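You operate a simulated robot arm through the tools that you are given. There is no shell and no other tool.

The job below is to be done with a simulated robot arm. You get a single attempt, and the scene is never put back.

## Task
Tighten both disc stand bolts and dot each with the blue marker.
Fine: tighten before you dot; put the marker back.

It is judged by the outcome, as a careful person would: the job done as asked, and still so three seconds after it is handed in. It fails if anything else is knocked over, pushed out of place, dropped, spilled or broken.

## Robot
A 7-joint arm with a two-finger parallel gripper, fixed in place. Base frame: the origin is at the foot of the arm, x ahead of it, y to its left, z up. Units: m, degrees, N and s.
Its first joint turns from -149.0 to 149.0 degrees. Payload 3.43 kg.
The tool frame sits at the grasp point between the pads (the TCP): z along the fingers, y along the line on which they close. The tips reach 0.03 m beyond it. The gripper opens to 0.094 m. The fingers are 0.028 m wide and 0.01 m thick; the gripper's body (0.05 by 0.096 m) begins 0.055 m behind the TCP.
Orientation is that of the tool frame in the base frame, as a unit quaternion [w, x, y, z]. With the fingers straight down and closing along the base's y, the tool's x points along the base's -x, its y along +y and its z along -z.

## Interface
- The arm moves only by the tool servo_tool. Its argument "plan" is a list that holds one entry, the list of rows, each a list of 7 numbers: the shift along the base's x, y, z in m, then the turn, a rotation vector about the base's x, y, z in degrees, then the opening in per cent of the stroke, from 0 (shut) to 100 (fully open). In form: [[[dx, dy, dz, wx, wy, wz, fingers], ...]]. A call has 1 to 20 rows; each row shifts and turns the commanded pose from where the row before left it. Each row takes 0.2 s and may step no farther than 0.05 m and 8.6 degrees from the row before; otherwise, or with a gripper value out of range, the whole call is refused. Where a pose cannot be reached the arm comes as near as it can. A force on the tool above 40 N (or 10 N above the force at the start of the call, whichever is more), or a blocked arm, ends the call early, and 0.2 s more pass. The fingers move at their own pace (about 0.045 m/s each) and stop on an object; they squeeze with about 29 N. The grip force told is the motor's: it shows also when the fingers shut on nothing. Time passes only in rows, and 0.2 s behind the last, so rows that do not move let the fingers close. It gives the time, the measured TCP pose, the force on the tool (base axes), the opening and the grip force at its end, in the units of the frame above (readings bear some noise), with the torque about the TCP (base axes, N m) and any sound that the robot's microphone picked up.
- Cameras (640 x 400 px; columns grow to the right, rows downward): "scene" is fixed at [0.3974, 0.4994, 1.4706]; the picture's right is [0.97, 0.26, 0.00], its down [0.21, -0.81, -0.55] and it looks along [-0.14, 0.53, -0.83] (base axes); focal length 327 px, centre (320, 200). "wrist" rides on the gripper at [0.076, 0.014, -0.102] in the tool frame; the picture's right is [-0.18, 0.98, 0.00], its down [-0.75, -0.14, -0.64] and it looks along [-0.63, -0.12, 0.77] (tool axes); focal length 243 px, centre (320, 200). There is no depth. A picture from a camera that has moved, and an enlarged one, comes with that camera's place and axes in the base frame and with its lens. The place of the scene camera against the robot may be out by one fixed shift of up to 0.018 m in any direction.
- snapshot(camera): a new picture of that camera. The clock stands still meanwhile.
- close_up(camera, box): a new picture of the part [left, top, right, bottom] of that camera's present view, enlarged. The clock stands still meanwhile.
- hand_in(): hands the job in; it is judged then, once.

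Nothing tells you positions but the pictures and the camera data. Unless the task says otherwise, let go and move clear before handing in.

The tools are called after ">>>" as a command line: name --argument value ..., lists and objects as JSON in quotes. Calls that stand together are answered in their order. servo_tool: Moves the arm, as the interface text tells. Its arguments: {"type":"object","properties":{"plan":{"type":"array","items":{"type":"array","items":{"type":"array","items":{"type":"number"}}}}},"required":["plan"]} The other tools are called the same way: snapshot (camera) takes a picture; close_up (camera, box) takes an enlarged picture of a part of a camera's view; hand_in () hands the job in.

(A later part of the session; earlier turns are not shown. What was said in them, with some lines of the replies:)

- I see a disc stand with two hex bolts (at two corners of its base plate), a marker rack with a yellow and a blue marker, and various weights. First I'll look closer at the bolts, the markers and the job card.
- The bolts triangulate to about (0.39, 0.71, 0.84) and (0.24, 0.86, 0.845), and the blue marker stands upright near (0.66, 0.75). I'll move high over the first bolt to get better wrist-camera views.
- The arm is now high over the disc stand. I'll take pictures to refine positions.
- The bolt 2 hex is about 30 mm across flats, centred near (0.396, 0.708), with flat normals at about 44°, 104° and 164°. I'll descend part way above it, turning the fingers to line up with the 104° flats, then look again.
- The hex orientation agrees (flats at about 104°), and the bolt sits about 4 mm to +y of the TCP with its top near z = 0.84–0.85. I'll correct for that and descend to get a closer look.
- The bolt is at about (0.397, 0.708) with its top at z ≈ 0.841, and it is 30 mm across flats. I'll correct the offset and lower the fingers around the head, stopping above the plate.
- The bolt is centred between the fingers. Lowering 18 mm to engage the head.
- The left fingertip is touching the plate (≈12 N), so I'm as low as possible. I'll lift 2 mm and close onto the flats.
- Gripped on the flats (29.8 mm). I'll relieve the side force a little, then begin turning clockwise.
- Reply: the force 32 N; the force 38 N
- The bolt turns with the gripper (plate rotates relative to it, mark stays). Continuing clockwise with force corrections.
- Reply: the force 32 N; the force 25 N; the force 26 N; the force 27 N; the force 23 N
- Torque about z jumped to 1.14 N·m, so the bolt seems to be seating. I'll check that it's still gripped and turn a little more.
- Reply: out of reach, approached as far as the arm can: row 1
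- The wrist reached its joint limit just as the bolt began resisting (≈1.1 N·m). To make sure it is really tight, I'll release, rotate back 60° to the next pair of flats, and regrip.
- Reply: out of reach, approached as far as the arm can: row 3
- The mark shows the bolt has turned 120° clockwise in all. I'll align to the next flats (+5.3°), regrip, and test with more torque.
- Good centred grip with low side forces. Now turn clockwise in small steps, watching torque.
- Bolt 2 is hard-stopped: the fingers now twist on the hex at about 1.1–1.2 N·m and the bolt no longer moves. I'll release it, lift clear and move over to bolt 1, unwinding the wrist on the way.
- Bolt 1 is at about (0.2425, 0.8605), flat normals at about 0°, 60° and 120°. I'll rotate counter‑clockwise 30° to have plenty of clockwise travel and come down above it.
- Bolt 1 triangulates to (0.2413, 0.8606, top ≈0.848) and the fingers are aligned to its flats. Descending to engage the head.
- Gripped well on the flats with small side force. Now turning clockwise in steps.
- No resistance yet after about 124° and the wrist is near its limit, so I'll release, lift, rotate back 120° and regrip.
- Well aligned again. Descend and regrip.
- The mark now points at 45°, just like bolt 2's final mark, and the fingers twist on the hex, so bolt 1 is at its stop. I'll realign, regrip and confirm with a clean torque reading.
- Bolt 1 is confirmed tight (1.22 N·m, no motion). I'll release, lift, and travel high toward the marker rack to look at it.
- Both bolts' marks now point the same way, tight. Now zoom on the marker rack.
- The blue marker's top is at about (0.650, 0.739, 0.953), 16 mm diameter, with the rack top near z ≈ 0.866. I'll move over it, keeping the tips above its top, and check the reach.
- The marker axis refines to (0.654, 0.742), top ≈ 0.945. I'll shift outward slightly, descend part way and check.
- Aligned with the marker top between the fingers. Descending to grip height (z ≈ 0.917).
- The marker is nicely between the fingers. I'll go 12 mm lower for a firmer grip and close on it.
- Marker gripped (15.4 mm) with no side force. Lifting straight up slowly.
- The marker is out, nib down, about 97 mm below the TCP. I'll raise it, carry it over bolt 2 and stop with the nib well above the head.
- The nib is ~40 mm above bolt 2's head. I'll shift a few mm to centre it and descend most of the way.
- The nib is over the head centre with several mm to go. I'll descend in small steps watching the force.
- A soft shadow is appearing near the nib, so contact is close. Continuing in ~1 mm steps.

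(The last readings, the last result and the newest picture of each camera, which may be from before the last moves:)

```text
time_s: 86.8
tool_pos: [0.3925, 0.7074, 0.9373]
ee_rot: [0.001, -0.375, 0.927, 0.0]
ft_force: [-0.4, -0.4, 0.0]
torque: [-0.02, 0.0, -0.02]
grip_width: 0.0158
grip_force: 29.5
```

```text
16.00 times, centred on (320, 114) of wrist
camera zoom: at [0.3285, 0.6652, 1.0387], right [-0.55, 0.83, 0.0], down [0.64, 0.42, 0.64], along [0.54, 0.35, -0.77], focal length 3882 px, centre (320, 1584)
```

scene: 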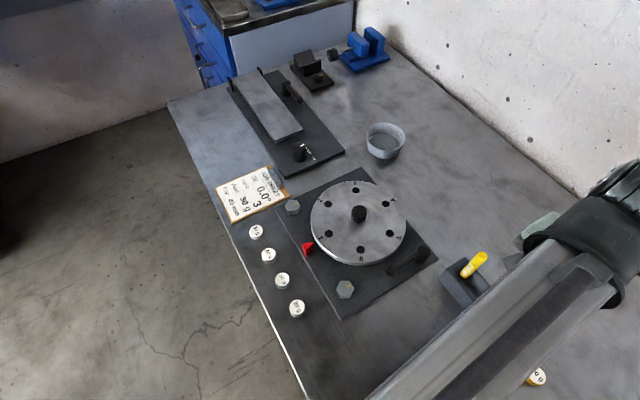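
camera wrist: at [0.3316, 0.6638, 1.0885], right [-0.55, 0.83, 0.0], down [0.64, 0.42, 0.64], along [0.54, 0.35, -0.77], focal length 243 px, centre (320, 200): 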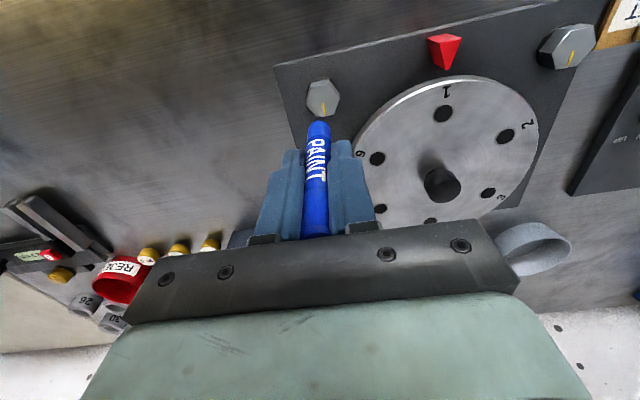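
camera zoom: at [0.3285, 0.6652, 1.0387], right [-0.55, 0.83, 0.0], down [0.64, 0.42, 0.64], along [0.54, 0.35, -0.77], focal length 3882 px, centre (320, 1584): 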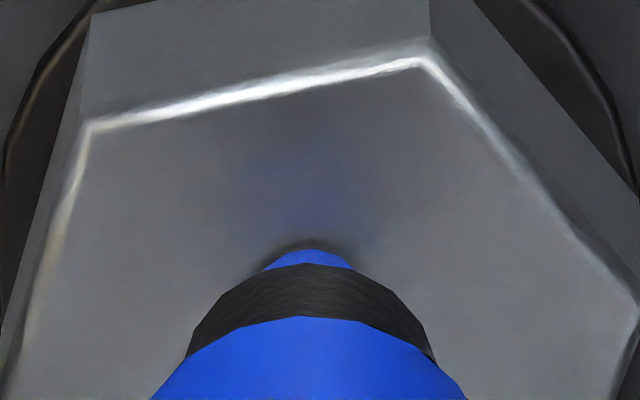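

>>> servo_tool --plan '[[[0, 0, -0.0004, 0, 0, 0, 0], [0, 0, -0.0004, 0, 0, 0, 0], [0, 0, 0, 0, 0, 0, 0]]]'

>>> close_up --camera "wrist" --box '[308, 106, 332, 121]'

```text
time_s: 87.6
tool_pos: [0.3928, 0.7081, 0.9359]
ee_rot: [0.0, -0.375, 0.927, 0.0]
ft_force: [-0.3, 0.2, 0.8]
torque: [0.01, 0.02, 0.03]
grip_width: 0.0155
grip_force: 29.0
```

```text
16.00 times, centred on (320, 114) of wrist
camera zoom: at [0.3282, 0.6648, 1.0374], right [-0.55, 0.83, 0.0], down [0.64, 0.42, 0.64], along [0.54, 0.35, -0.77], focal length 3882 px, centre (320, 1584)
```

zoom: 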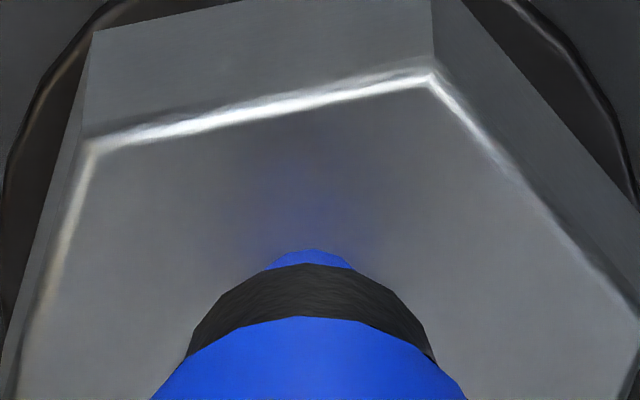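

>>> servo_tool --plan '[[[0, 0, -0.0003, 0, 0, 0, 0], [0, 0, -0.0003, 0, 0, 0, 0], [0, 0, 0, 0, 0, 0, 0]]]'

>>> close_up --camera "wrist" --box '[308, 106, 332, 121]'

```text
time_s: 88.4
tool_pos: [0.3935, 0.707, 0.9352]
ee_rot: [0.0, -0.375, 0.927, 0.0]
ft_force: [-1.8, 0.5, 4.3]
torque: [0.05, 0.15, 0.0]
grip_width: 0.0157
grip_force: 29.3
```

```text
16.00 times, centred on (320, 114) of wrist
camera zoom: at [0.3289, 0.6648, 1.0373], right [-0.55, 0.83, 0.0], down [0.64, 0.42, 0.64], along [0.54, 0.35, -0.77], focal length 3882 px, centre (320, 1584)
```

zoom: 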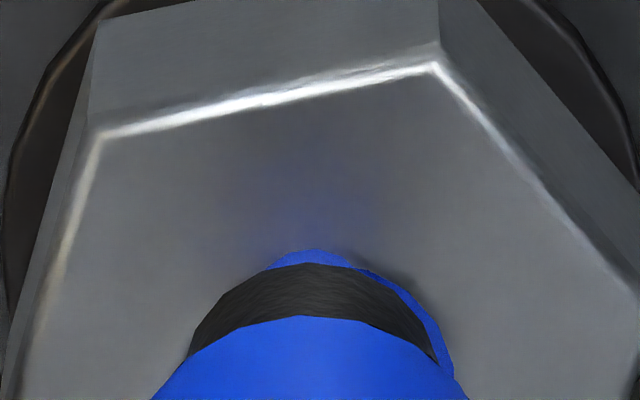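

Contact (4.3 N) and blue paint shows under the nib. Lifting straight up to inspect the dot.

>>> servo_tool --plan '[[[0, 0, 0.003, 0, 0, 0, 0], [0, 0, 0.01, 0, 0, 0, 0], [0, 0, 0.02, 0, 0, 0, 0], [0, 0, 0.02, 0, 0, 0, 0], [0, 0, 0, 0, 0, 0, 0]]]'

>>> close_up --camera "wrist" --box '[240, 60, 400, 160]'

>>> close_up --camera "scene" --box '[300, 250, 400, 320]'

```text
time_s: 89.6
tool_pos: [0.3909, 0.7067, 0.9899]
ee_rot: [0.0, -0.375, 0.927, 0.0]
ft_force: [0.1, 0.2, -0.5]
torque: [-0.01, -0.02, 0.02]
grip_width: 0.0157
grip_force: 28.8
```

```text
4.00 times, centred on (320, 110) of wrist
camera zoom: at [0.3272, 0.6644, 1.0914], right [-0.55, 0.83, 0.0], down [0.64, 0.42, 0.64], along [0.54, 0.35, -0.77], focal length 970 px, centre (320, 560)
```

zoom: 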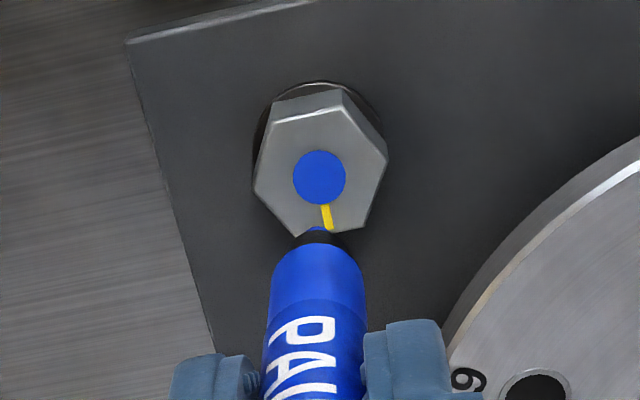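

```text
5.71 times, centred on (350, 285) of scene
camera zoom: at [0.3974, 0.4994, 1.4706], right [0.97, 0.26, 0.0], down [0.21, -0.81, -0.55], along [-0.14, 0.53, -0.83], focal length 1868 px, centre (149, -286)
```

zoom: 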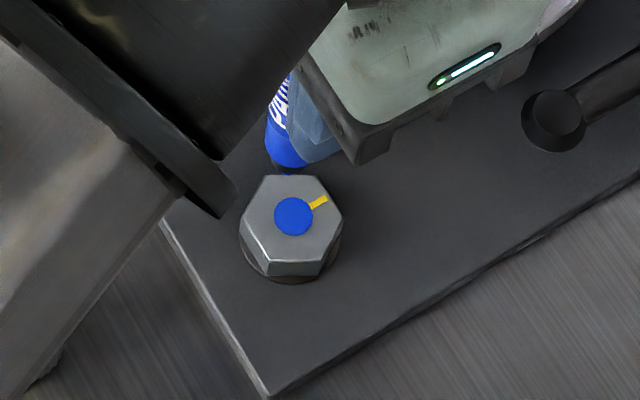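

The dot is neatly centred on bolt 2. Now raise, cross to bolt 1 and stop 3 cm above its head.

>>> servo_tool --plan '[[[0, 0, 0.03, 0, 0, 0, 0], [0, 0, 0.03, 0, 0, 0, 0], [-0.0252, 0.0255, 0, 0, 0, 0, 0], [-0.0252, 0.0255, 0, 0, 0, 0, 0], [-0.0252, 0.0255, 0, 0, 0, 0, 0], [-0.0252, 0.0255, 0, 0, 0, 0, 0], [-0.0252, 0.0255, 0, 0, 0, 0, 0], [-0.0252, 0.0255, 0, 0, 0, 0, 0], [0, 0, -0.02, 0, 0, 0, 0], [0, 0, -0.02, 0, 0, 0, 0], [0, 0, -0.02, 0, 0, 0, 0], [0, 0, -0.02, 0, 0, 0, 0], [0, 0, 0, 0, 0, 0, 0], [0, 0, 0, 0, 0, 0, 0]]]'

>>> snapshot --camera "wrist"

>>> close_up --camera "wrist" --box '[240, 60, 400, 160]'

```text
time_s: 92.6
tool_pos: [0.2421, 0.8633, 0.9672]
ee_rot: [0.0, -0.375, 0.927, 0.0]
ft_force: [0.2, 0.3, -0.5]
torque: [-0.01, -0.02, -0.04]
grip_width: 0.0153
grip_force: 29.1
```

```text
taken
camera wrist: at [0.1772, 0.8198, 1.0695], right [-0.55, 0.83, 0.0], down [0.64, 0.42, 0.64], along [0.54, 0.35, -0.77], focal length 243 px, centre (320, 200)
```

wrist: 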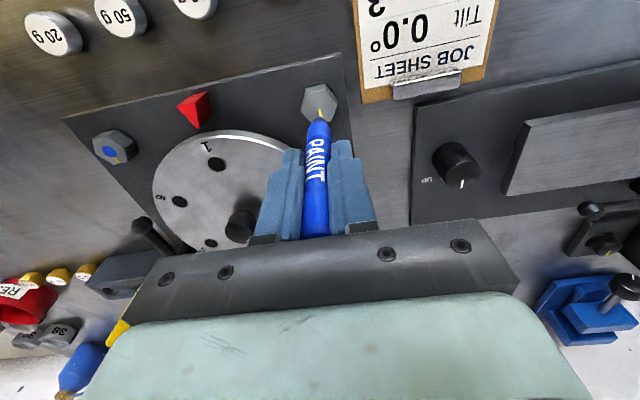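

```text
4.00 times, centred on (320, 110) of wrist
camera zoom: at [0.1772, 0.8198, 1.0695], right [-0.55, 0.83, 0.0], down [0.64, 0.42, 0.64], along [0.54, 0.35, -0.77], focal length 970 px, centre (320, 560)
```

zoom: 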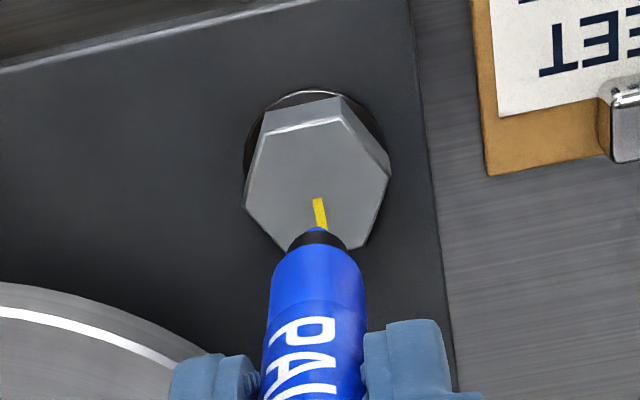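

Shifting ~2 mm to centre over bolt 1 and descending to ~4 mm above contact.

>>> servo_tool --plan '[[[-0.0006, -0.001, -0.006, 0, 0, 0, 0], [-0.0006, -0.001, -0.006, 0, 0, 0, 0], [0, 0, -0.006, 0, 0, 0, 0], [0, 0, -0.005, 0, 0, 0, 0], [0, 0, -0.004, 0, 0, 0, 0], [0, 0, 0, 0, 0, 0, 0], [0, 0, 0, 0, 0, 0, 0]]]'

>>> close_up --camera "wrist" --box '[270, 90, 370, 150]'

```text
time_s: 94.2
tool_pos: [0.2421, 0.8581, 0.9405]
ee_rot: [0.0, -0.374, 0.927, 0.0]
ft_force: [-0.8, 0.0, -0.5]
torque: [0.03, 0.02, 0.02]
grip_width: 0.0157
grip_force: 28.6
```

```text
6.40 times, centred on (320, 120) of wrist
camera zoom: at [0.1771, 0.816, 1.0416], right [-0.55, 0.83, 0.0], down [0.64, 0.42, 0.64], along [0.54, 0.35, -0.77], focal length 1553 px, centre (320, 712)
```

zoom: 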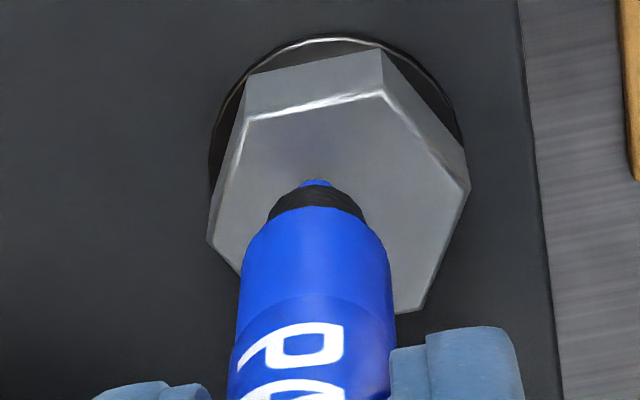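

>>> servo_tool --plan '[[[-0.0008, 0.0016, -0.001, 0, 0, 0, 0], [0, 0, -0.001, 0, 0, 0, 0], [0, 0, 0, 0, 0, 0, 0]]]'

>>> close_up --camera "wrist" --box '[270, 90, 370, 150]'

```text
time_s: 95.0
tool_pos: [0.2404, 0.8611, 0.9388]
ee_rot: [0.0, -0.375, 0.927, -0.001]
ft_force: [-0.2, -0.1, -0.6]
torque: [-0.01, -0.01, 0.01]
grip_width: 0.0159
grip_force: 29.2
```

```text
6.40 times, centred on (320, 120) of wrist
camera zoom: at [0.1763, 0.818, 1.0405], right [-0.55, 0.83, 0.0], down [0.64, 0.42, 0.64], along [0.54, 0.35, -0.77], focal length 1553 px, centre (320, 712)
```

zoom: 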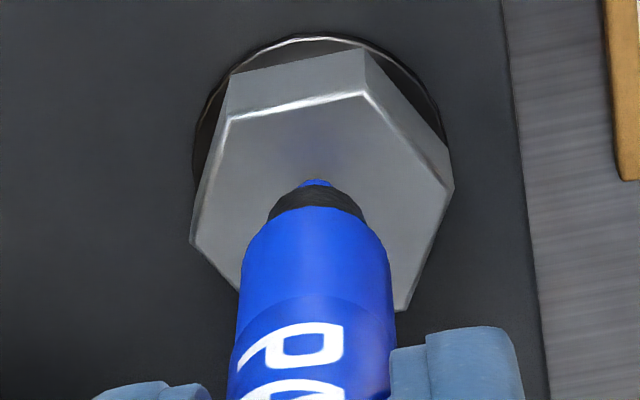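

Centred. Camera z is 1.0405; contact on bolt 2 was at 1.0373. Stepping down gently.

>>> servo_tool --plan '[[[0, 0, -0.0006, 0, 0, 0, 0], [0, 0, -0.0006, 0, 0, 0, 0], [0, 0, 0, 0, 0, 0, 0]]]'

>>> close_up --camera "wrist" --box '[308, 106, 332, 121]'

```text
time_s: 95.8
tool_pos: [0.2421, 0.8622, 0.9374]
ee_rot: [0.0, -0.375, 0.927, 0.001]
ft_force: [-0.2, 0.4, 0.0]
torque: [0.03, 0.01, -0.03]
grip_width: 0.0158
grip_force: 29.1
```

```text
16.00 times, centred on (320, 114) of wrist
camera zoom: at [0.176, 0.819, 1.0394], right [-0.55, 0.83, 0.0], down [0.64, 0.42, 0.64], along [0.54, 0.35, -0.77], focal length 3882 px, centre (320, 1584)
```

zoom: 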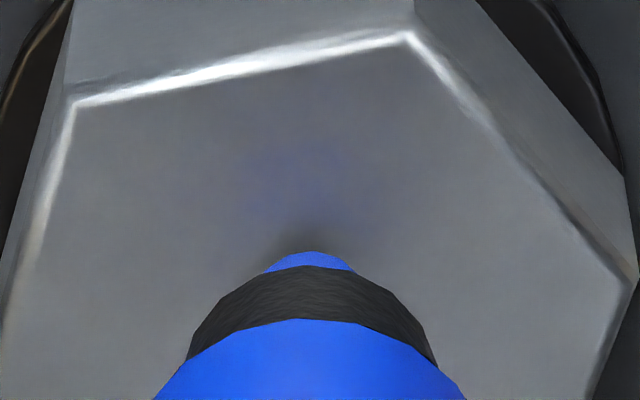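

>>> servo_tool --plan '[[[0, -0.0005, -0.0005, 0, 0, 0, 0], [0, 0, -0.0005, 0, 0, 0, 0], [0, 0, 0, 0, 0, 0, 0]]]'

>>> close_up --camera "wrist" --box '[308, 106, 332, 121]'

```text
time_s: 96.6
tool_pos: [0.241, 0.8599, 0.9365]
ee_rot: [-0.001, -0.375, 0.927, 0.0]
ft_force: [-0.1, -0.7, 0.2]
torque: [-0.02, -0.03, -0.01]
grip_width: 0.0161
grip_force: 29.4
```

```text
16.00 times, centred on (320, 114) of wrist
camera zoom: at [0.1757, 0.8173, 1.0385], right [-0.55, 0.83, 0.0], down [0.64, 0.42, 0.64], along [0.54, 0.35, -0.77], focal length 3882 px, centre (320, 1584)
```

zoom: 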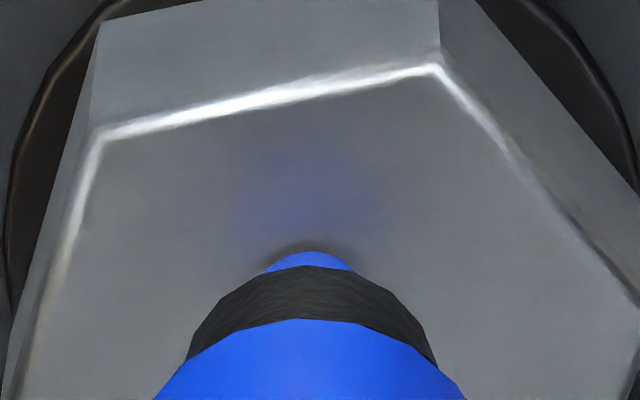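

>>> servo_tool --plan '[[[0, 0, -0.0005, 0, 0, 0, 0], [0, 0, -0.0004, 0, 0, 0, 0], [0, 0, 0, 0, 0, 0, 0]]]'

>>> close_up --camera "wrist" --box '[308, 106, 332, 121]'

```text
time_s: 97.4
tool_pos: [0.2402, 0.8603, 0.9357]
ee_rot: [0.001, -0.374, 0.927, 0.0]
ft_force: [-0.5, 1.1, 0.5]
torque: [-0.01, 0.05, -0.03]
grip_width: 0.0157
grip_force: 29.2
```

```text
16.00 times, centred on (320, 114) of wrist
camera zoom: at [0.1759, 0.8173, 1.0374], right [-0.55, 0.83, 0.0], down [0.64, 0.42, 0.64], along [0.54, 0.35, -0.77], focal length 3882 px, centre (320, 1584)
```

zoom: 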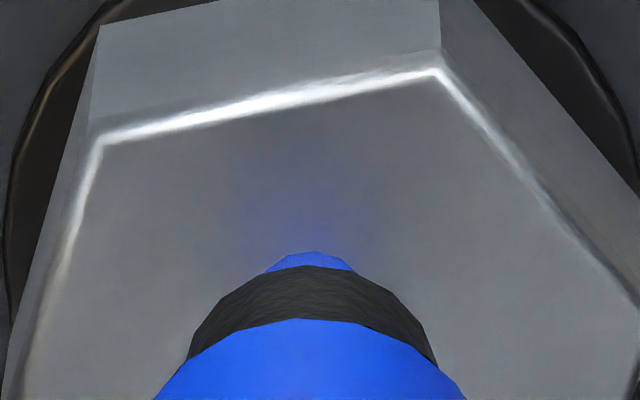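

>>> servo_tool --plan '[[[0, 0, -0.0003, 0, 0, 0, 0], [0, 0, -0.0004, 0, 0, 0, 0], [0, 0, 0, 0, 0, 0, 0]]]'

>>> close_up --camera "wrist" --box '[308, 106, 332, 121]'

```text
time_s: 98.2
tool_pos: [0.2418, 0.8603, 0.9371]
ee_rot: [0.001, -0.375, 0.927, 0.0]
ft_force: [0.2, 1.4, 5.7]
torque: [0.12, 0.0, -0.03]
grip_width: 0.0157
grip_force: 28.9
```

```text
16.00 times, centred on (320, 114) of wrist
camera zoom: at [0.1766, 0.8173, 1.0373], right [-0.55, 0.83, 0.0], down [0.64, 0.42, 0.64], along [0.54, 0.35, -0.77], focal length 3882 px, centre (320, 1584)
```

zoom: 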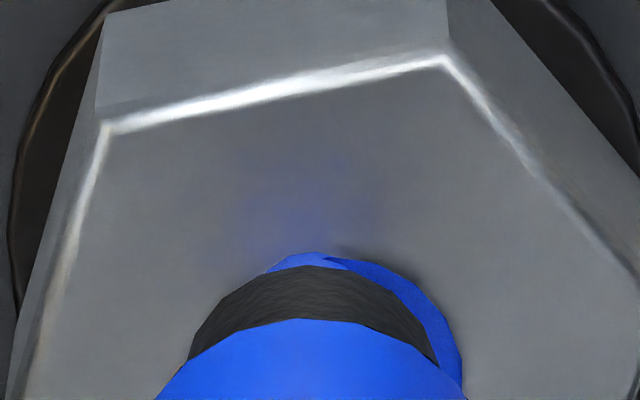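

Contact (5.7 N) and paint is on bolt 1. Lifting straight up and checking.

>>> servo_tool --plan '[[[0, 0, 0.003, 0, 0, 0, 0], [0, 0, 0.01, 0, 0, 0, 0], [0, 0, 0.02, 0, 0, 0, 0], [0, 0, 0.03, 0, 0, 0, 0], [0, 0, 0.03, 0, 0, 0, 0], [0, 0, 0.03, 0, 0, 0, 0], [0, 0, 0, 0, 0, 0, 0]]]'

>>> close_up --camera "wrist" --box '[240, 40, 400, 140]'

>>> snapshot --camera "scene"

```text
time_s: 99.8
tool_pos: [0.2394, 0.8583, 1.0593]
ee_rot: [0.0, -0.375, 0.927, 0.0]
ft_force: [-0.4, 0.1, -0.8]
torque: [-0.01, 0.01, 0.01]
grip_width: 0.0155
grip_force: 28.6
```

```text
4.00 times, centred on (320, 90) of wrist
camera zoom: at [0.1753, 0.815, 1.1604], right [-0.55, 0.83, 0.0], down [0.64, 0.42, 0.64], along [0.54, 0.35, -0.77], focal length 970 px, centre (320, 640)
```

zoom: 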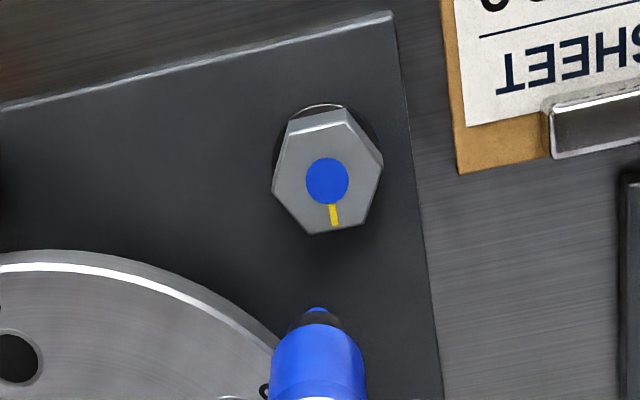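

```text
taken
```

scene: 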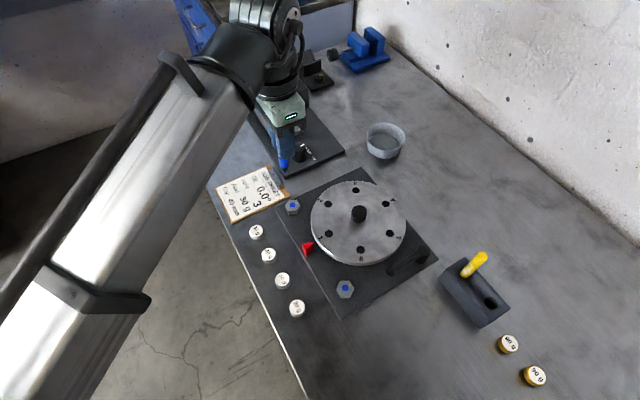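

Both bolts are dotted. Now return the marker: raise, carry it back over the empty hole (centre ≈ (0.654, 0.742)) and check alignment from above.

>>> servo_tool --plan '[[[0, 0, 0.03, 0, 0, 0, 0], [0.0347, -0.0095, 0, 0, 0, 0, 0], [0.0347, -0.0095, 0, 0, 0, 0, 0], [0.0347, -0.0095, 0, 0, 0, 0, 0], [0.0347, -0.0095, 0, 0, 0, 0, 0], [0.0347, -0.0095, 0, 0, 0, 0, 0], [0.0347, -0.0095, 0, 0, 0, 0, 0], [0.0347, -0.0095, 0, 0, 0, 0, 0], [0.0347, -0.0095, 0, 0, 0, 0, 0], [0.0347, -0.0095, 0, 0, 0, 0, 0], [0.0347, -0.0095, 0, 0, 0, 0, 0], [0.0347, -0.0095, 0, 0, 0, 0, 0], [0.0345, -0.0095, 0, 0, 0, 0, 0], [0, 0, -0.02, 0, 0, 0, 0], [0, 0, -0.02, 0, 0, 0, 0], [0, 0, -0.02, 0, 0, 0, 0], [0, 0, 0, 0, 0, 0, 0], [0, 0, 0, 0, 0, 0, 0]]]'

>>> snapshot --camera "wrist"

>>> close_up --camera "wrist" --box '[240, 60, 400, 160]'

```text
time_s: 103.6
tool_pos: [0.6571, 0.7464, 1.0304]
ee_rot: [0.0, -0.375, 0.927, 0.001]
ft_force: [-0.6, -0.1, -0.1]
torque: [0.0, 0.03, 0.01]
grip_width: 0.0155
grip_force: 28.7
```

```text
taken
camera wrist: at [0.5928, 0.704, 1.1315], right [-0.55, 0.83, 0.0], down [0.64, 0.42, 0.64], along [0.54, 0.35, -0.77], focal length 243 px, centre (320, 200)
```

wrist: 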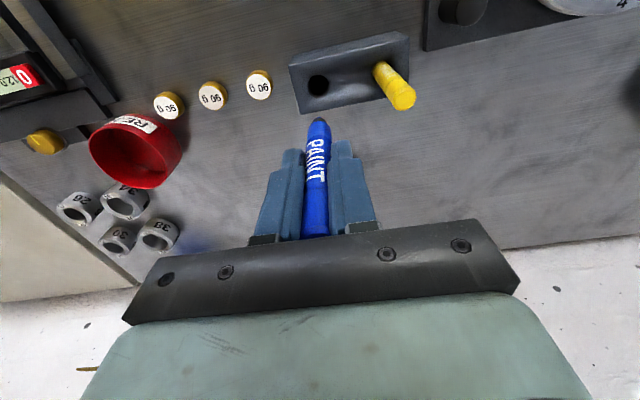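

```text
4.00 times, centred on (320, 110) of wrist
camera zoom: at [0.5928, 0.704, 1.1315], right [-0.55, 0.83, 0.0], down [0.64, 0.42, 0.64], along [0.54, 0.35, -0.77], focal length 970 px, centre (320, 560)
```

zoom: 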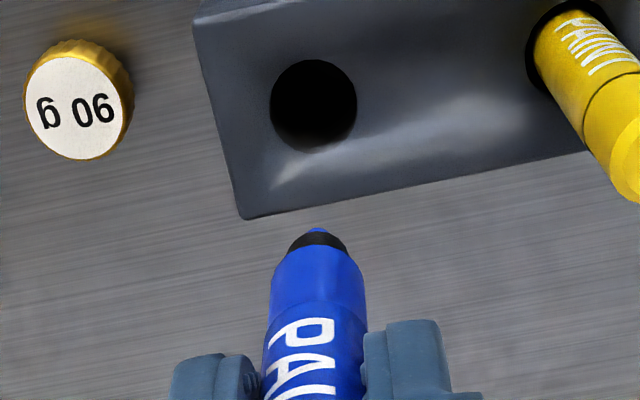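

>>> servo_tool --plan '[[[-0.0012, -0.002, -0.015, 0, 0, 0, 0], [-0.0012, -0.002, -0.015, 0, 0, 0, 0], [0, 0, -0.015, 0, 0, 0, 0], [0, 0, -0.015, 0, 0, 0, 0], [0, 0, 0, 0, 0, 0, 0], [0, 0, 0, 0, 0, 0, 0]]]'

>>> close_up --camera "wrist" --box '[240, 80, 400, 180]'

>>> close_up --camera "scene" --box '[420, 230, 560, 330]'

```text
time_s: 105.0
tool_pos: [0.6577, 0.7423, 0.9698]
ee_rot: [0.0, -0.375, 0.927, 0.0]
ft_force: [-0.4, 0.0, 0.1]
torque: [0.0, -0.04, 0.03]
grip_width: 0.0156
grip_force: 28.9
```

```text
4.00 times, centred on (320, 130) of wrist
camera zoom: at [0.5919, 0.6992, 1.0707], right [-0.55, 0.83, 0.0], down [0.64, 0.42, 0.64], along [0.54, 0.35, -0.77], focal length 970 px, centre (320, 480)
```

zoom: 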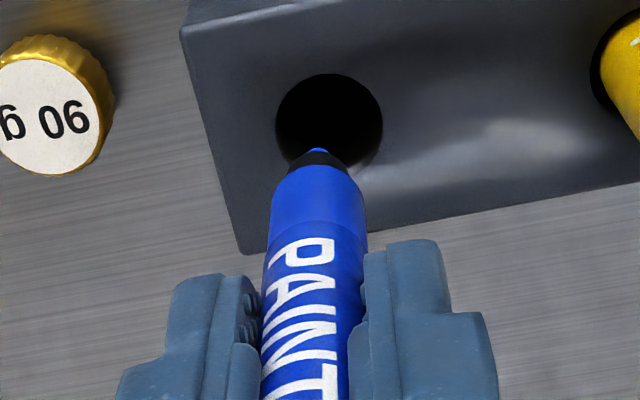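

```text
4.00 times, centred on (490, 280) of scene
camera zoom: at [0.3974, 0.4994, 1.4706], right [0.97, 0.26, 0.0], down [0.21, -0.81, -0.55], along [-0.14, 0.53, -0.83], focal length 1308 px, centre (-360, -120)
```

zoom: 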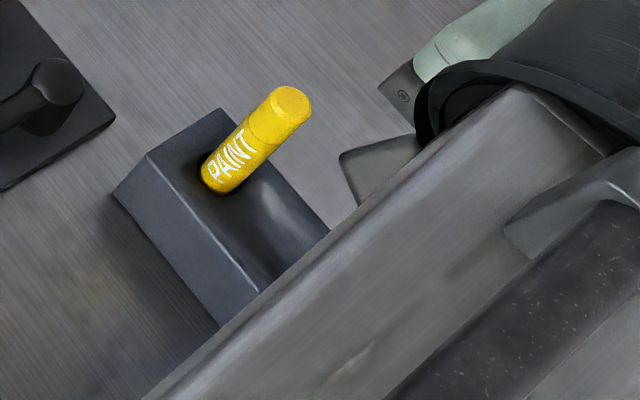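

>>> servo_tool --plan '[[[-0.0007, 0.0007, -0.003, 0, 0, 0, 0], [-0.0007, 0.0006, -0.003, 0, 0, 0, 0], [0, 0, -0.004, 0, 0, 0, 0], [0, 0, 0, 0, 0, 0, 0], [0, 0, 0, 0, 0, 0, 0]]]'

>>> close_up --camera "wrist" --box '[240, 80, 400, 180]'

```text
time_s: 106.2
tool_pos: [0.6552, 0.7434, 0.9574]
ee_rot: [0.0, -0.374, 0.927, 0.0]
ft_force: [0.3, -1.0, 0.2]
torque: [-0.02, 0.02, -0.01]
grip_width: 0.0155
grip_force: 28.8
```

```text
4.00 times, centred on (320, 130) of wrist
camera zoom: at [0.5895, 0.7008, 1.0596], right [-0.55, 0.83, 0.0], down [0.64, 0.42, 0.64], along [0.54, 0.35, -0.77], focal length 970 px, centre (320, 480)
```

zoom: 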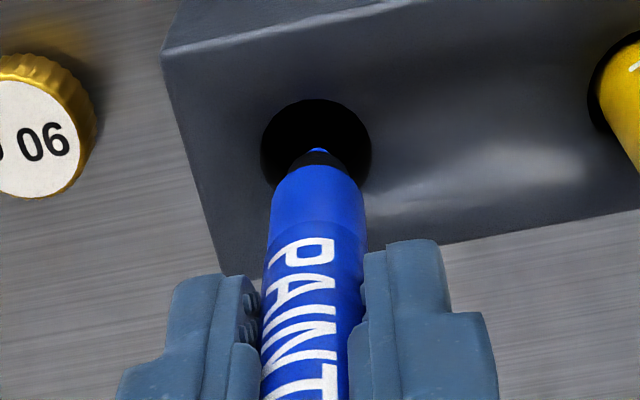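

Nib is lined up with the hole. Lowering slowly into the rack, watching the force.

>>> servo_tool --plan '[[[0.0004, 0.0004, -0.004, 0, 0, 0, 0], [0, 0, -0.004, 0, 0, 0, 0], [0, 0, -0.004, 0, 0, 0, 0], [0, 0, -0.003, 0, 0, 0, 0], [0, 0, 0, 0, 0, 0, 0]]]'

>>> close_up --camera "wrist" --box '[240, 80, 400, 180]'

```text
time_s: 107.4
tool_pos: [0.6553, 0.7438, 0.9432]
ee_rot: [0.0, -0.375, 0.927, 0.001]
ft_force: [0.8, 0.7, 0.5]
torque: [0.02, -0.03, 0.02]
grip_width: 0.0157
grip_force: 29.2
```

```text
4.00 times, centred on (320, 130) of wrist
camera zoom: at [0.5895, 0.7008, 1.0446], right [-0.55, 0.83, 0.0], down [0.64, 0.42, 0.64], along [0.54, 0.35, -0.77], focal length 970 px, centre (320, 480)
```

zoom: 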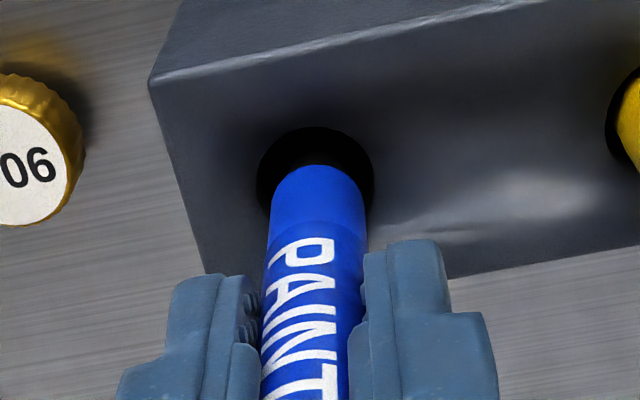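

>>> servo_tool --plan '[[[0, 0, -0.004, 0, 0, 0, 0], [0, 0, -0.004, 0, 0, 0, 0], [0, 0, -0.004, 0, 0, 0, 0], [0, 0, -0.004, 0, 0, 0, 0], [0, 0, 0, 0, 0, 0, 0]]]'

>>> close_up --camera "wrist" --box '[240, 80, 400, 180]'

```text
time_s: 108.6
tool_pos: [0.6531, 0.7431, 0.9281]
ee_rot: [0.0, -0.374, 0.927, 0.0]
ft_force: [0.3, 0.0, 0.1]
torque: [-0.02, 0.01, 0.01]
grip_width: 0.0157
grip_force: 28.7
```

```text
4.00 times, centred on (320, 130) of wrist
camera zoom: at [0.5887, 0.7008, 1.0288], right [-0.55, 0.83, 0.0], down [0.64, 0.42, 0.64], along [0.54, 0.35, -0.77], focal length 970 px, centre (320, 480)
```

zoom: 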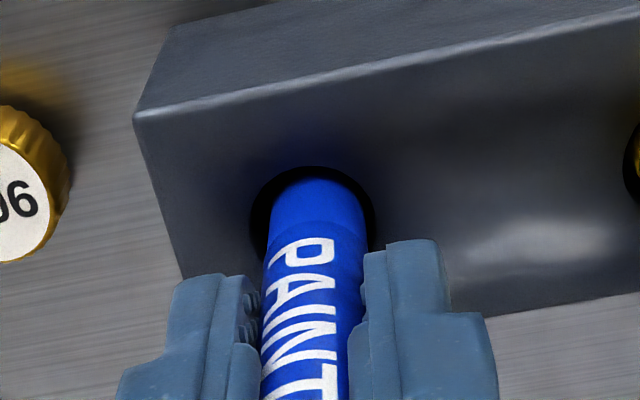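

>>> servo_tool --plan '[[[0, 0, -0.004, 0, 0, 0, 0], [0, 0, -0.004, 0, 0, 0, 0], [0, 0, -0.004, 0, 0, 0, 0], [0, 0, 0, 0, 0, 0, 0]]]'

>>> close_up --camera "wrist" --box '[240, 80, 400, 180]'

```text
time_s: 109.6
tool_pos: [0.6542, 0.7438, 0.9146]
ee_rot: [0.0, -0.375, 0.927, 0.0]
ft_force: [0.4, 0.2, -0.3]
torque: [0.0, 0.01, 0.02]
grip_width: 0.0156
grip_force: 28.9
```

```text
4.00 times, centred on (320, 130) of wrist
camera zoom: at [0.5887, 0.7012, 1.0166], right [-0.55, 0.83, 0.0], down [0.64, 0.42, 0.64], along [0.54, 0.35, -0.77], focal length 970 px, centre (320, 480)
```

zoom: 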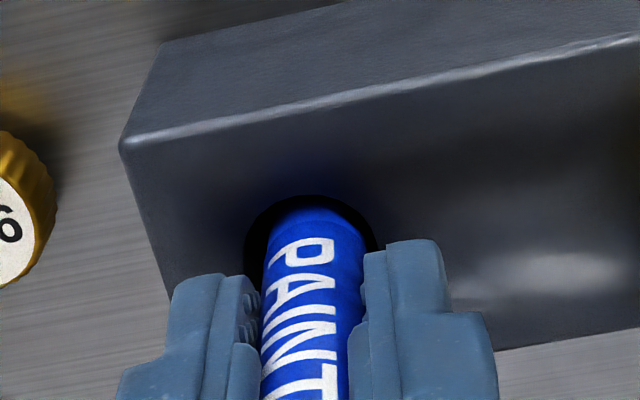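

>>> servo_tool --plan '[[[0, 0, -0.002, 0, 0, 0, 0], [0, 0, -0.002, 0, 0, 0, 0], [0, 0, 0, 0, 0, 0, 0]]]'

```text
time_s: 110.4
tool_pos: [0.6536, 0.7442, 0.9131]
ee_rot: [0.001, -0.374, 0.927, 0.0]
ft_force: [-0.8, -1.5, 19.3]
torque: [-0.13, 0.11, 0.02]
grip_width: 0.0155
grip_force: 29.7
```

>>> snapshot --camera "wrist"

>>> close_up --camera "wrist" --box '[240, 110, 400, 210]'

```text
taken
camera wrist: at [0.5886, 0.7009, 1.0145], right [-0.55, 0.83, 0.0], down [0.64, 0.42, 0.64], along [0.54, 0.35, -0.77], focal length 243 px, centre (320, 200)
```

wrist: 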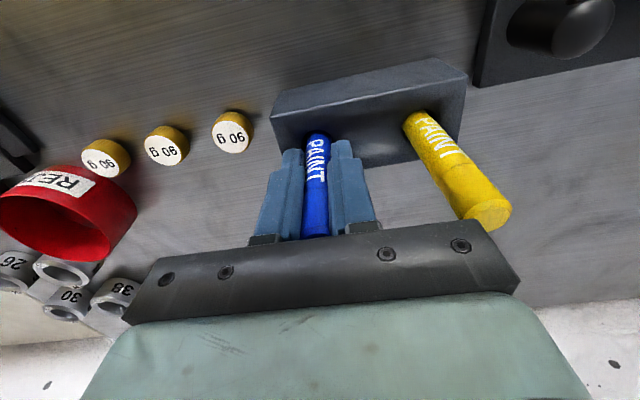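

```text
4.00 times, centred on (320, 160) of wrist
camera zoom: at [0.5886, 0.7009, 1.0145], right [-0.55, 0.83, 0.0], down [0.64, 0.42, 0.64], along [0.54, 0.35, -0.77], focal length 970 px, centre (320, 360)
```

zoom: 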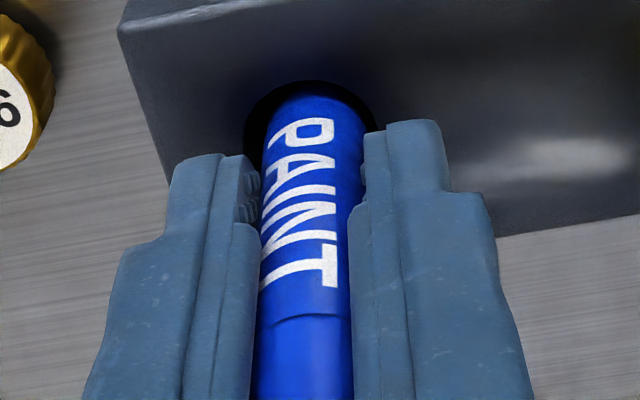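

The marker is bottomed in the hole (19 N up-force). I'll relax the push slightly and then open the fingers.

>>> servo_tool --plan '[[[0, 0, 0.0006, 0, 0, 0, 0], [0, 0, 0, 0, 0, 0, 0]]]'

```text
time_s: 111.0
tool_pos: [0.6535, 0.7437, 0.9123]
ee_rot: [0.001, -0.375, 0.927, 0.0]
ft_force: [0.7, -0.5, 22.3]
torque: [-0.09, -0.02, -0.02]
grip_width: 0.0159
grip_force: 29.4
```

>>> servo_tool --plan '[[[0, 0, 0.0008, 0, 0, 0, 0], [0, 0, 0, 0, 0, 0, 0]]]'

```text
time_s: 111.6
tool_pos: [0.654, 0.7447, 0.9119]
ee_rot: [0.0, -0.375, 0.927, 0.0]
ft_force: [-0.2, -3.9, 15.6]
torque: [-0.3, 0.0, 0.03]
grip_width: 0.0155
grip_force: 28.3
```

>>> servo_tool --plan '[[[0, -0.0005, 0.001, 0, 0, 0, 0], [0, 0, 0, 0, 0, 0, 0]]]'

```text
time_s: 112.2
tool_pos: [0.6547, 0.745, 0.9125]
ee_rot: [0.0, -0.374, 0.927, 0.0]
ft_force: [0.1, -0.2, 0.5]
torque: [-0.01, 0.0, 0.03]
grip_width: 0.0157
grip_force: 28.6
```

Force relieved. Now open the fingers gently and check the marker.

>>> servo_tool --plan '[[[0, 0, 0, 0, 0, 0, 22], [0, 0, 0, 0, 0, 0, 30], [0, 0, 0, 0, 0, 0, 40], [0, 0, 0, 0, 0, 0, 50], [0, 0, 0, 0, 0, 0, 50]]]'

>>> snapshot --camera "wrist"

>>> close_up --camera "wrist" --box '[240, 110, 400, 210]'

```text
time_s: 113.4
tool_pos: [0.6544, 0.7448, 0.9134]
ee_rot: [0.001, -0.374, 0.928, 0.0]
ft_force: [-0.5, 0.5, -0.1]
torque: [-0.01, 0.01, 0.02]
grip_width: 0.0469
grip_force: 0.0
```

```text
taken
camera wrist: at [0.5896, 0.7013, 1.0148], right [-0.55, 0.83, 0.0], down [0.64, 0.42, 0.64], along [0.54, 0.35, -0.77], focal length 243 px, centre (320, 200)
```

wrist: 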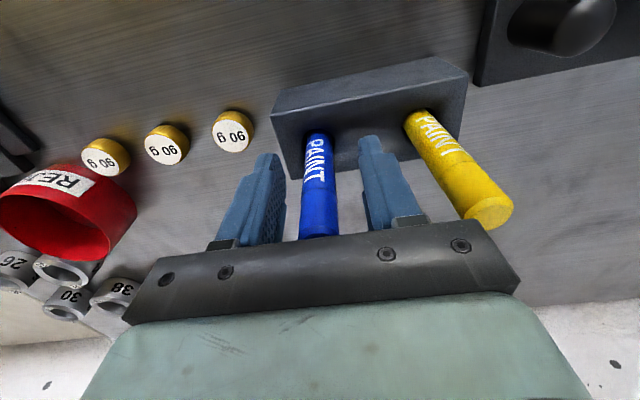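

```text
4.00 times, centred on (320, 160) of wrist
camera zoom: at [0.5896, 0.7013, 1.0148], right [-0.55, 0.83, 0.0], down [0.64, 0.42, 0.64], along [0.54, 0.35, -0.77], focal length 970 px, centre (320, 360)
```

zoom: 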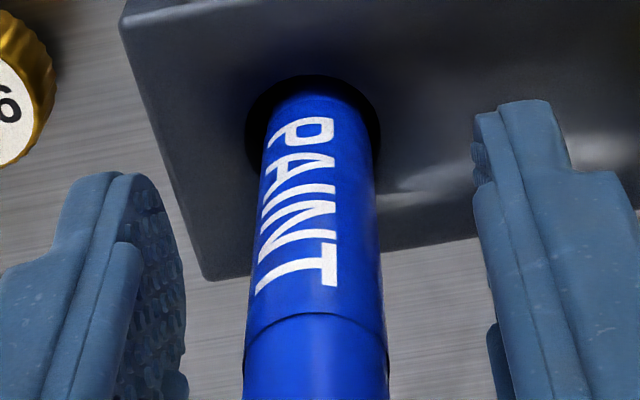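

The marker stands in its hole, free of the fingers. Raise straight up and clear.

>>> servo_tool --plan '[[[0, 0, 0.01, 0, 0, 0, 50], [0, 0, 0.015, 0, 0, 0, 50], [0, 0, 0.02, 0, 0, 0, 50], [0, 0, 0.03, 0, 0, 0, 50], [0, 0, 0.03, 0, 0, 0, 50], [0, 0, 0.03, 0, 0, 0, 50], [0, 0, 0, 0, 0, 0, 50]]]'

>>> snapshot --camera "wrist"

>>> snapshot --camera "scene"

```text
time_s: 115.0
tool_pos: [0.6524, 0.7425, 1.0462]
ee_rot: [0.001, -0.375, 0.927, 0.0]
ft_force: [-0.6, -0.4, 1.4]
torque: [0.01, -0.01, 0.01]
grip_width: 0.047
grip_force: 0.1
```

```text
taken
camera wrist: at [0.5878, 0.7003, 1.1485], right [-0.55, 0.83, 0.0], down [0.64, 0.42, 0.64], along [0.54, 0.35, -0.77], focal length 243 px, centre (320, 200)
```

wrist: 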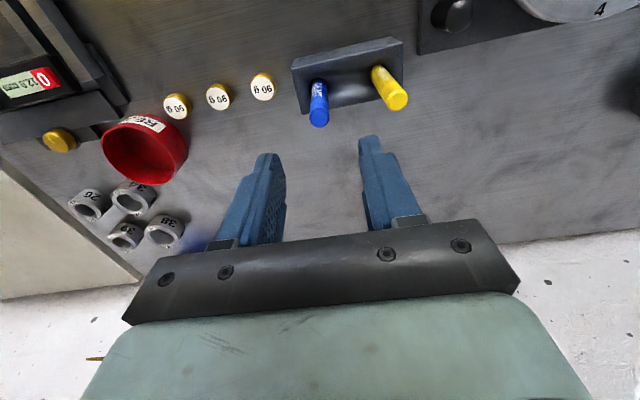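

```text
taken
```

scene: 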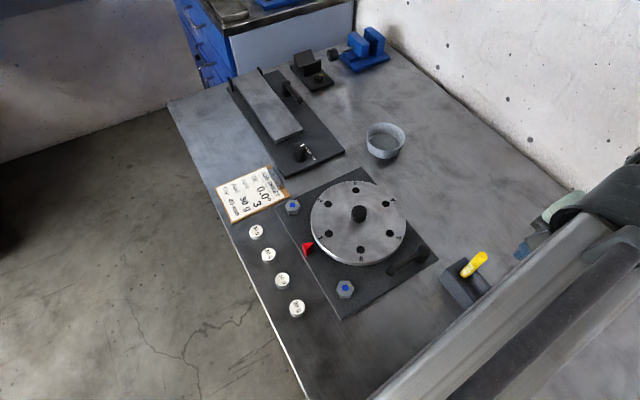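

Everything looks in place. I'll retreat high toward the starting position so the scene camera can verify the whole bench.

>>> servo_tool --plan '[[[0, 0, 0.03, 0, 0, 0, 50], [0, 0, 0.03, 0, 0, 0, 50], [0, 0, 0.03, 0, 0, 0, 50], [-0.04, 0, 0, 0, 0, 0, 50], [-0.04, 0, 0, 0, 0, 0, 50], [-0.04, 0, 0, 0, 0, 0, 50], [-0.04, 0, 0, 0, 0, 0, 50], [-0.04, 0, 0, 0, 0, 0, 50], [-0.04, 0, 0, 0, 0, 0, 50], [-0.04, 0, 0, 0, 0, 0, 50], [-0.04, 0, 0, 0, 0, 0, 50], [-0.04, 0, 0, 0, 0, 0, 50], [-0.04, 0, 0, 0, 0, 0, 50], [-0.04, 0, 0, 0, 0, 0, 50], [-0.04, 0, 0, 0, 0, 0, 50], [-0.04, 0, 0, 0, 0, 0, 50], [-0.04, 0, 0, 0, 0, 0, 50], [0, 0, 0, 0, 0, 0, 50]]]'

>>> snapshot --camera "scene"

>>> close_up --camera "scene" --box '[210, 160, 450, 330]'

>>> close_up --camera "scene" --box '[420, 230, 560, 400]'

```text
time_s: 118.8
tool_pos: [0.0963, 0.7429, 1.1389]
ee_rot: [0.0, -0.374, 0.927, 0.0]
ft_force: [0.1, -0.7, 0.5]
torque: [0.02, 0.01, 0.02]
grip_width: 0.047
grip_force: 0.1
```

```text
taken
```

scene: 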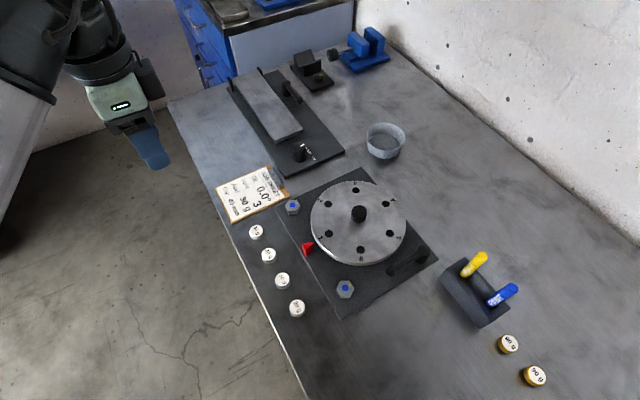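

```text
2.35 times, centred on (330, 245) of scene
camera zoom: at [0.3974, 0.4994, 1.4706], right [0.97, 0.26, 0.0], down [0.21, -0.81, -0.55], along [-0.14, 0.53, -0.83], focal length 769 px, centre (296, 94)
```

zoom: 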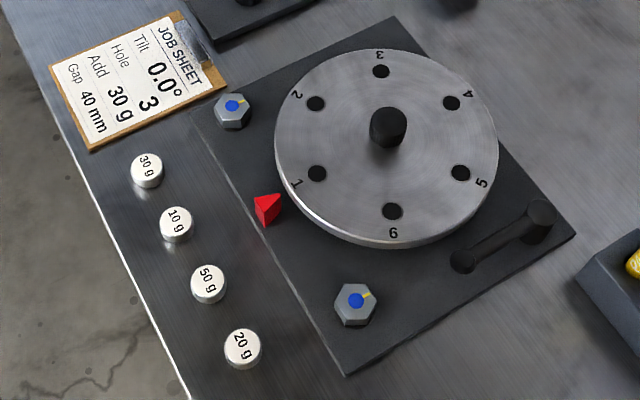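

```text
2.35 times, centred on (490, 315) of scene
camera zoom: at [0.3974, 0.4994, 1.4706], right [0.97, 0.26, 0.0], down [0.21, -0.81, -0.55], along [-0.14, 0.53, -0.83], focal length 769 px, centre (-80, -71)
```

zoom: 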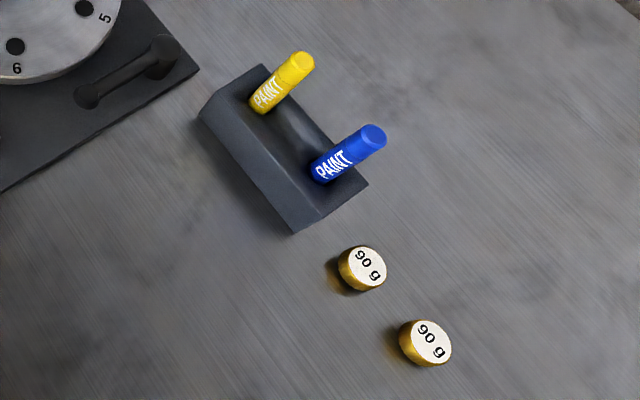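

Both bolts were tightened to a stop before dotting, and each now has a blue dot. The blue marker is back upright in its rack, nothing else on the bench has moved, and the arm is clear, so I'm handing in.

>>> hand_in

```text
The job is handed in.
```

Both disc stand bolts are tight and each has a blue dot, and the job is handed in. I haven't been told how it was judged.

- **Tightening:** The front bolt turned about 120° clockwise before it stopped. The one by the job sheet turned about 135°. At the stop, each held against about 1.2 N·m without moving, and the yellow marks on both heads now point the same way.
- **Dotting:** I dotted the bolts only after both were tight. The dots are centred on the heads.
- **Marker:** The blue marker is back in its own hole in the rack, standing upright and touching the bottom.
- **Rest of the bench:** The last scene pictures show the disc, weights, rack and job sheet where they started. The gripper is empty and the arm is clear of the bench.
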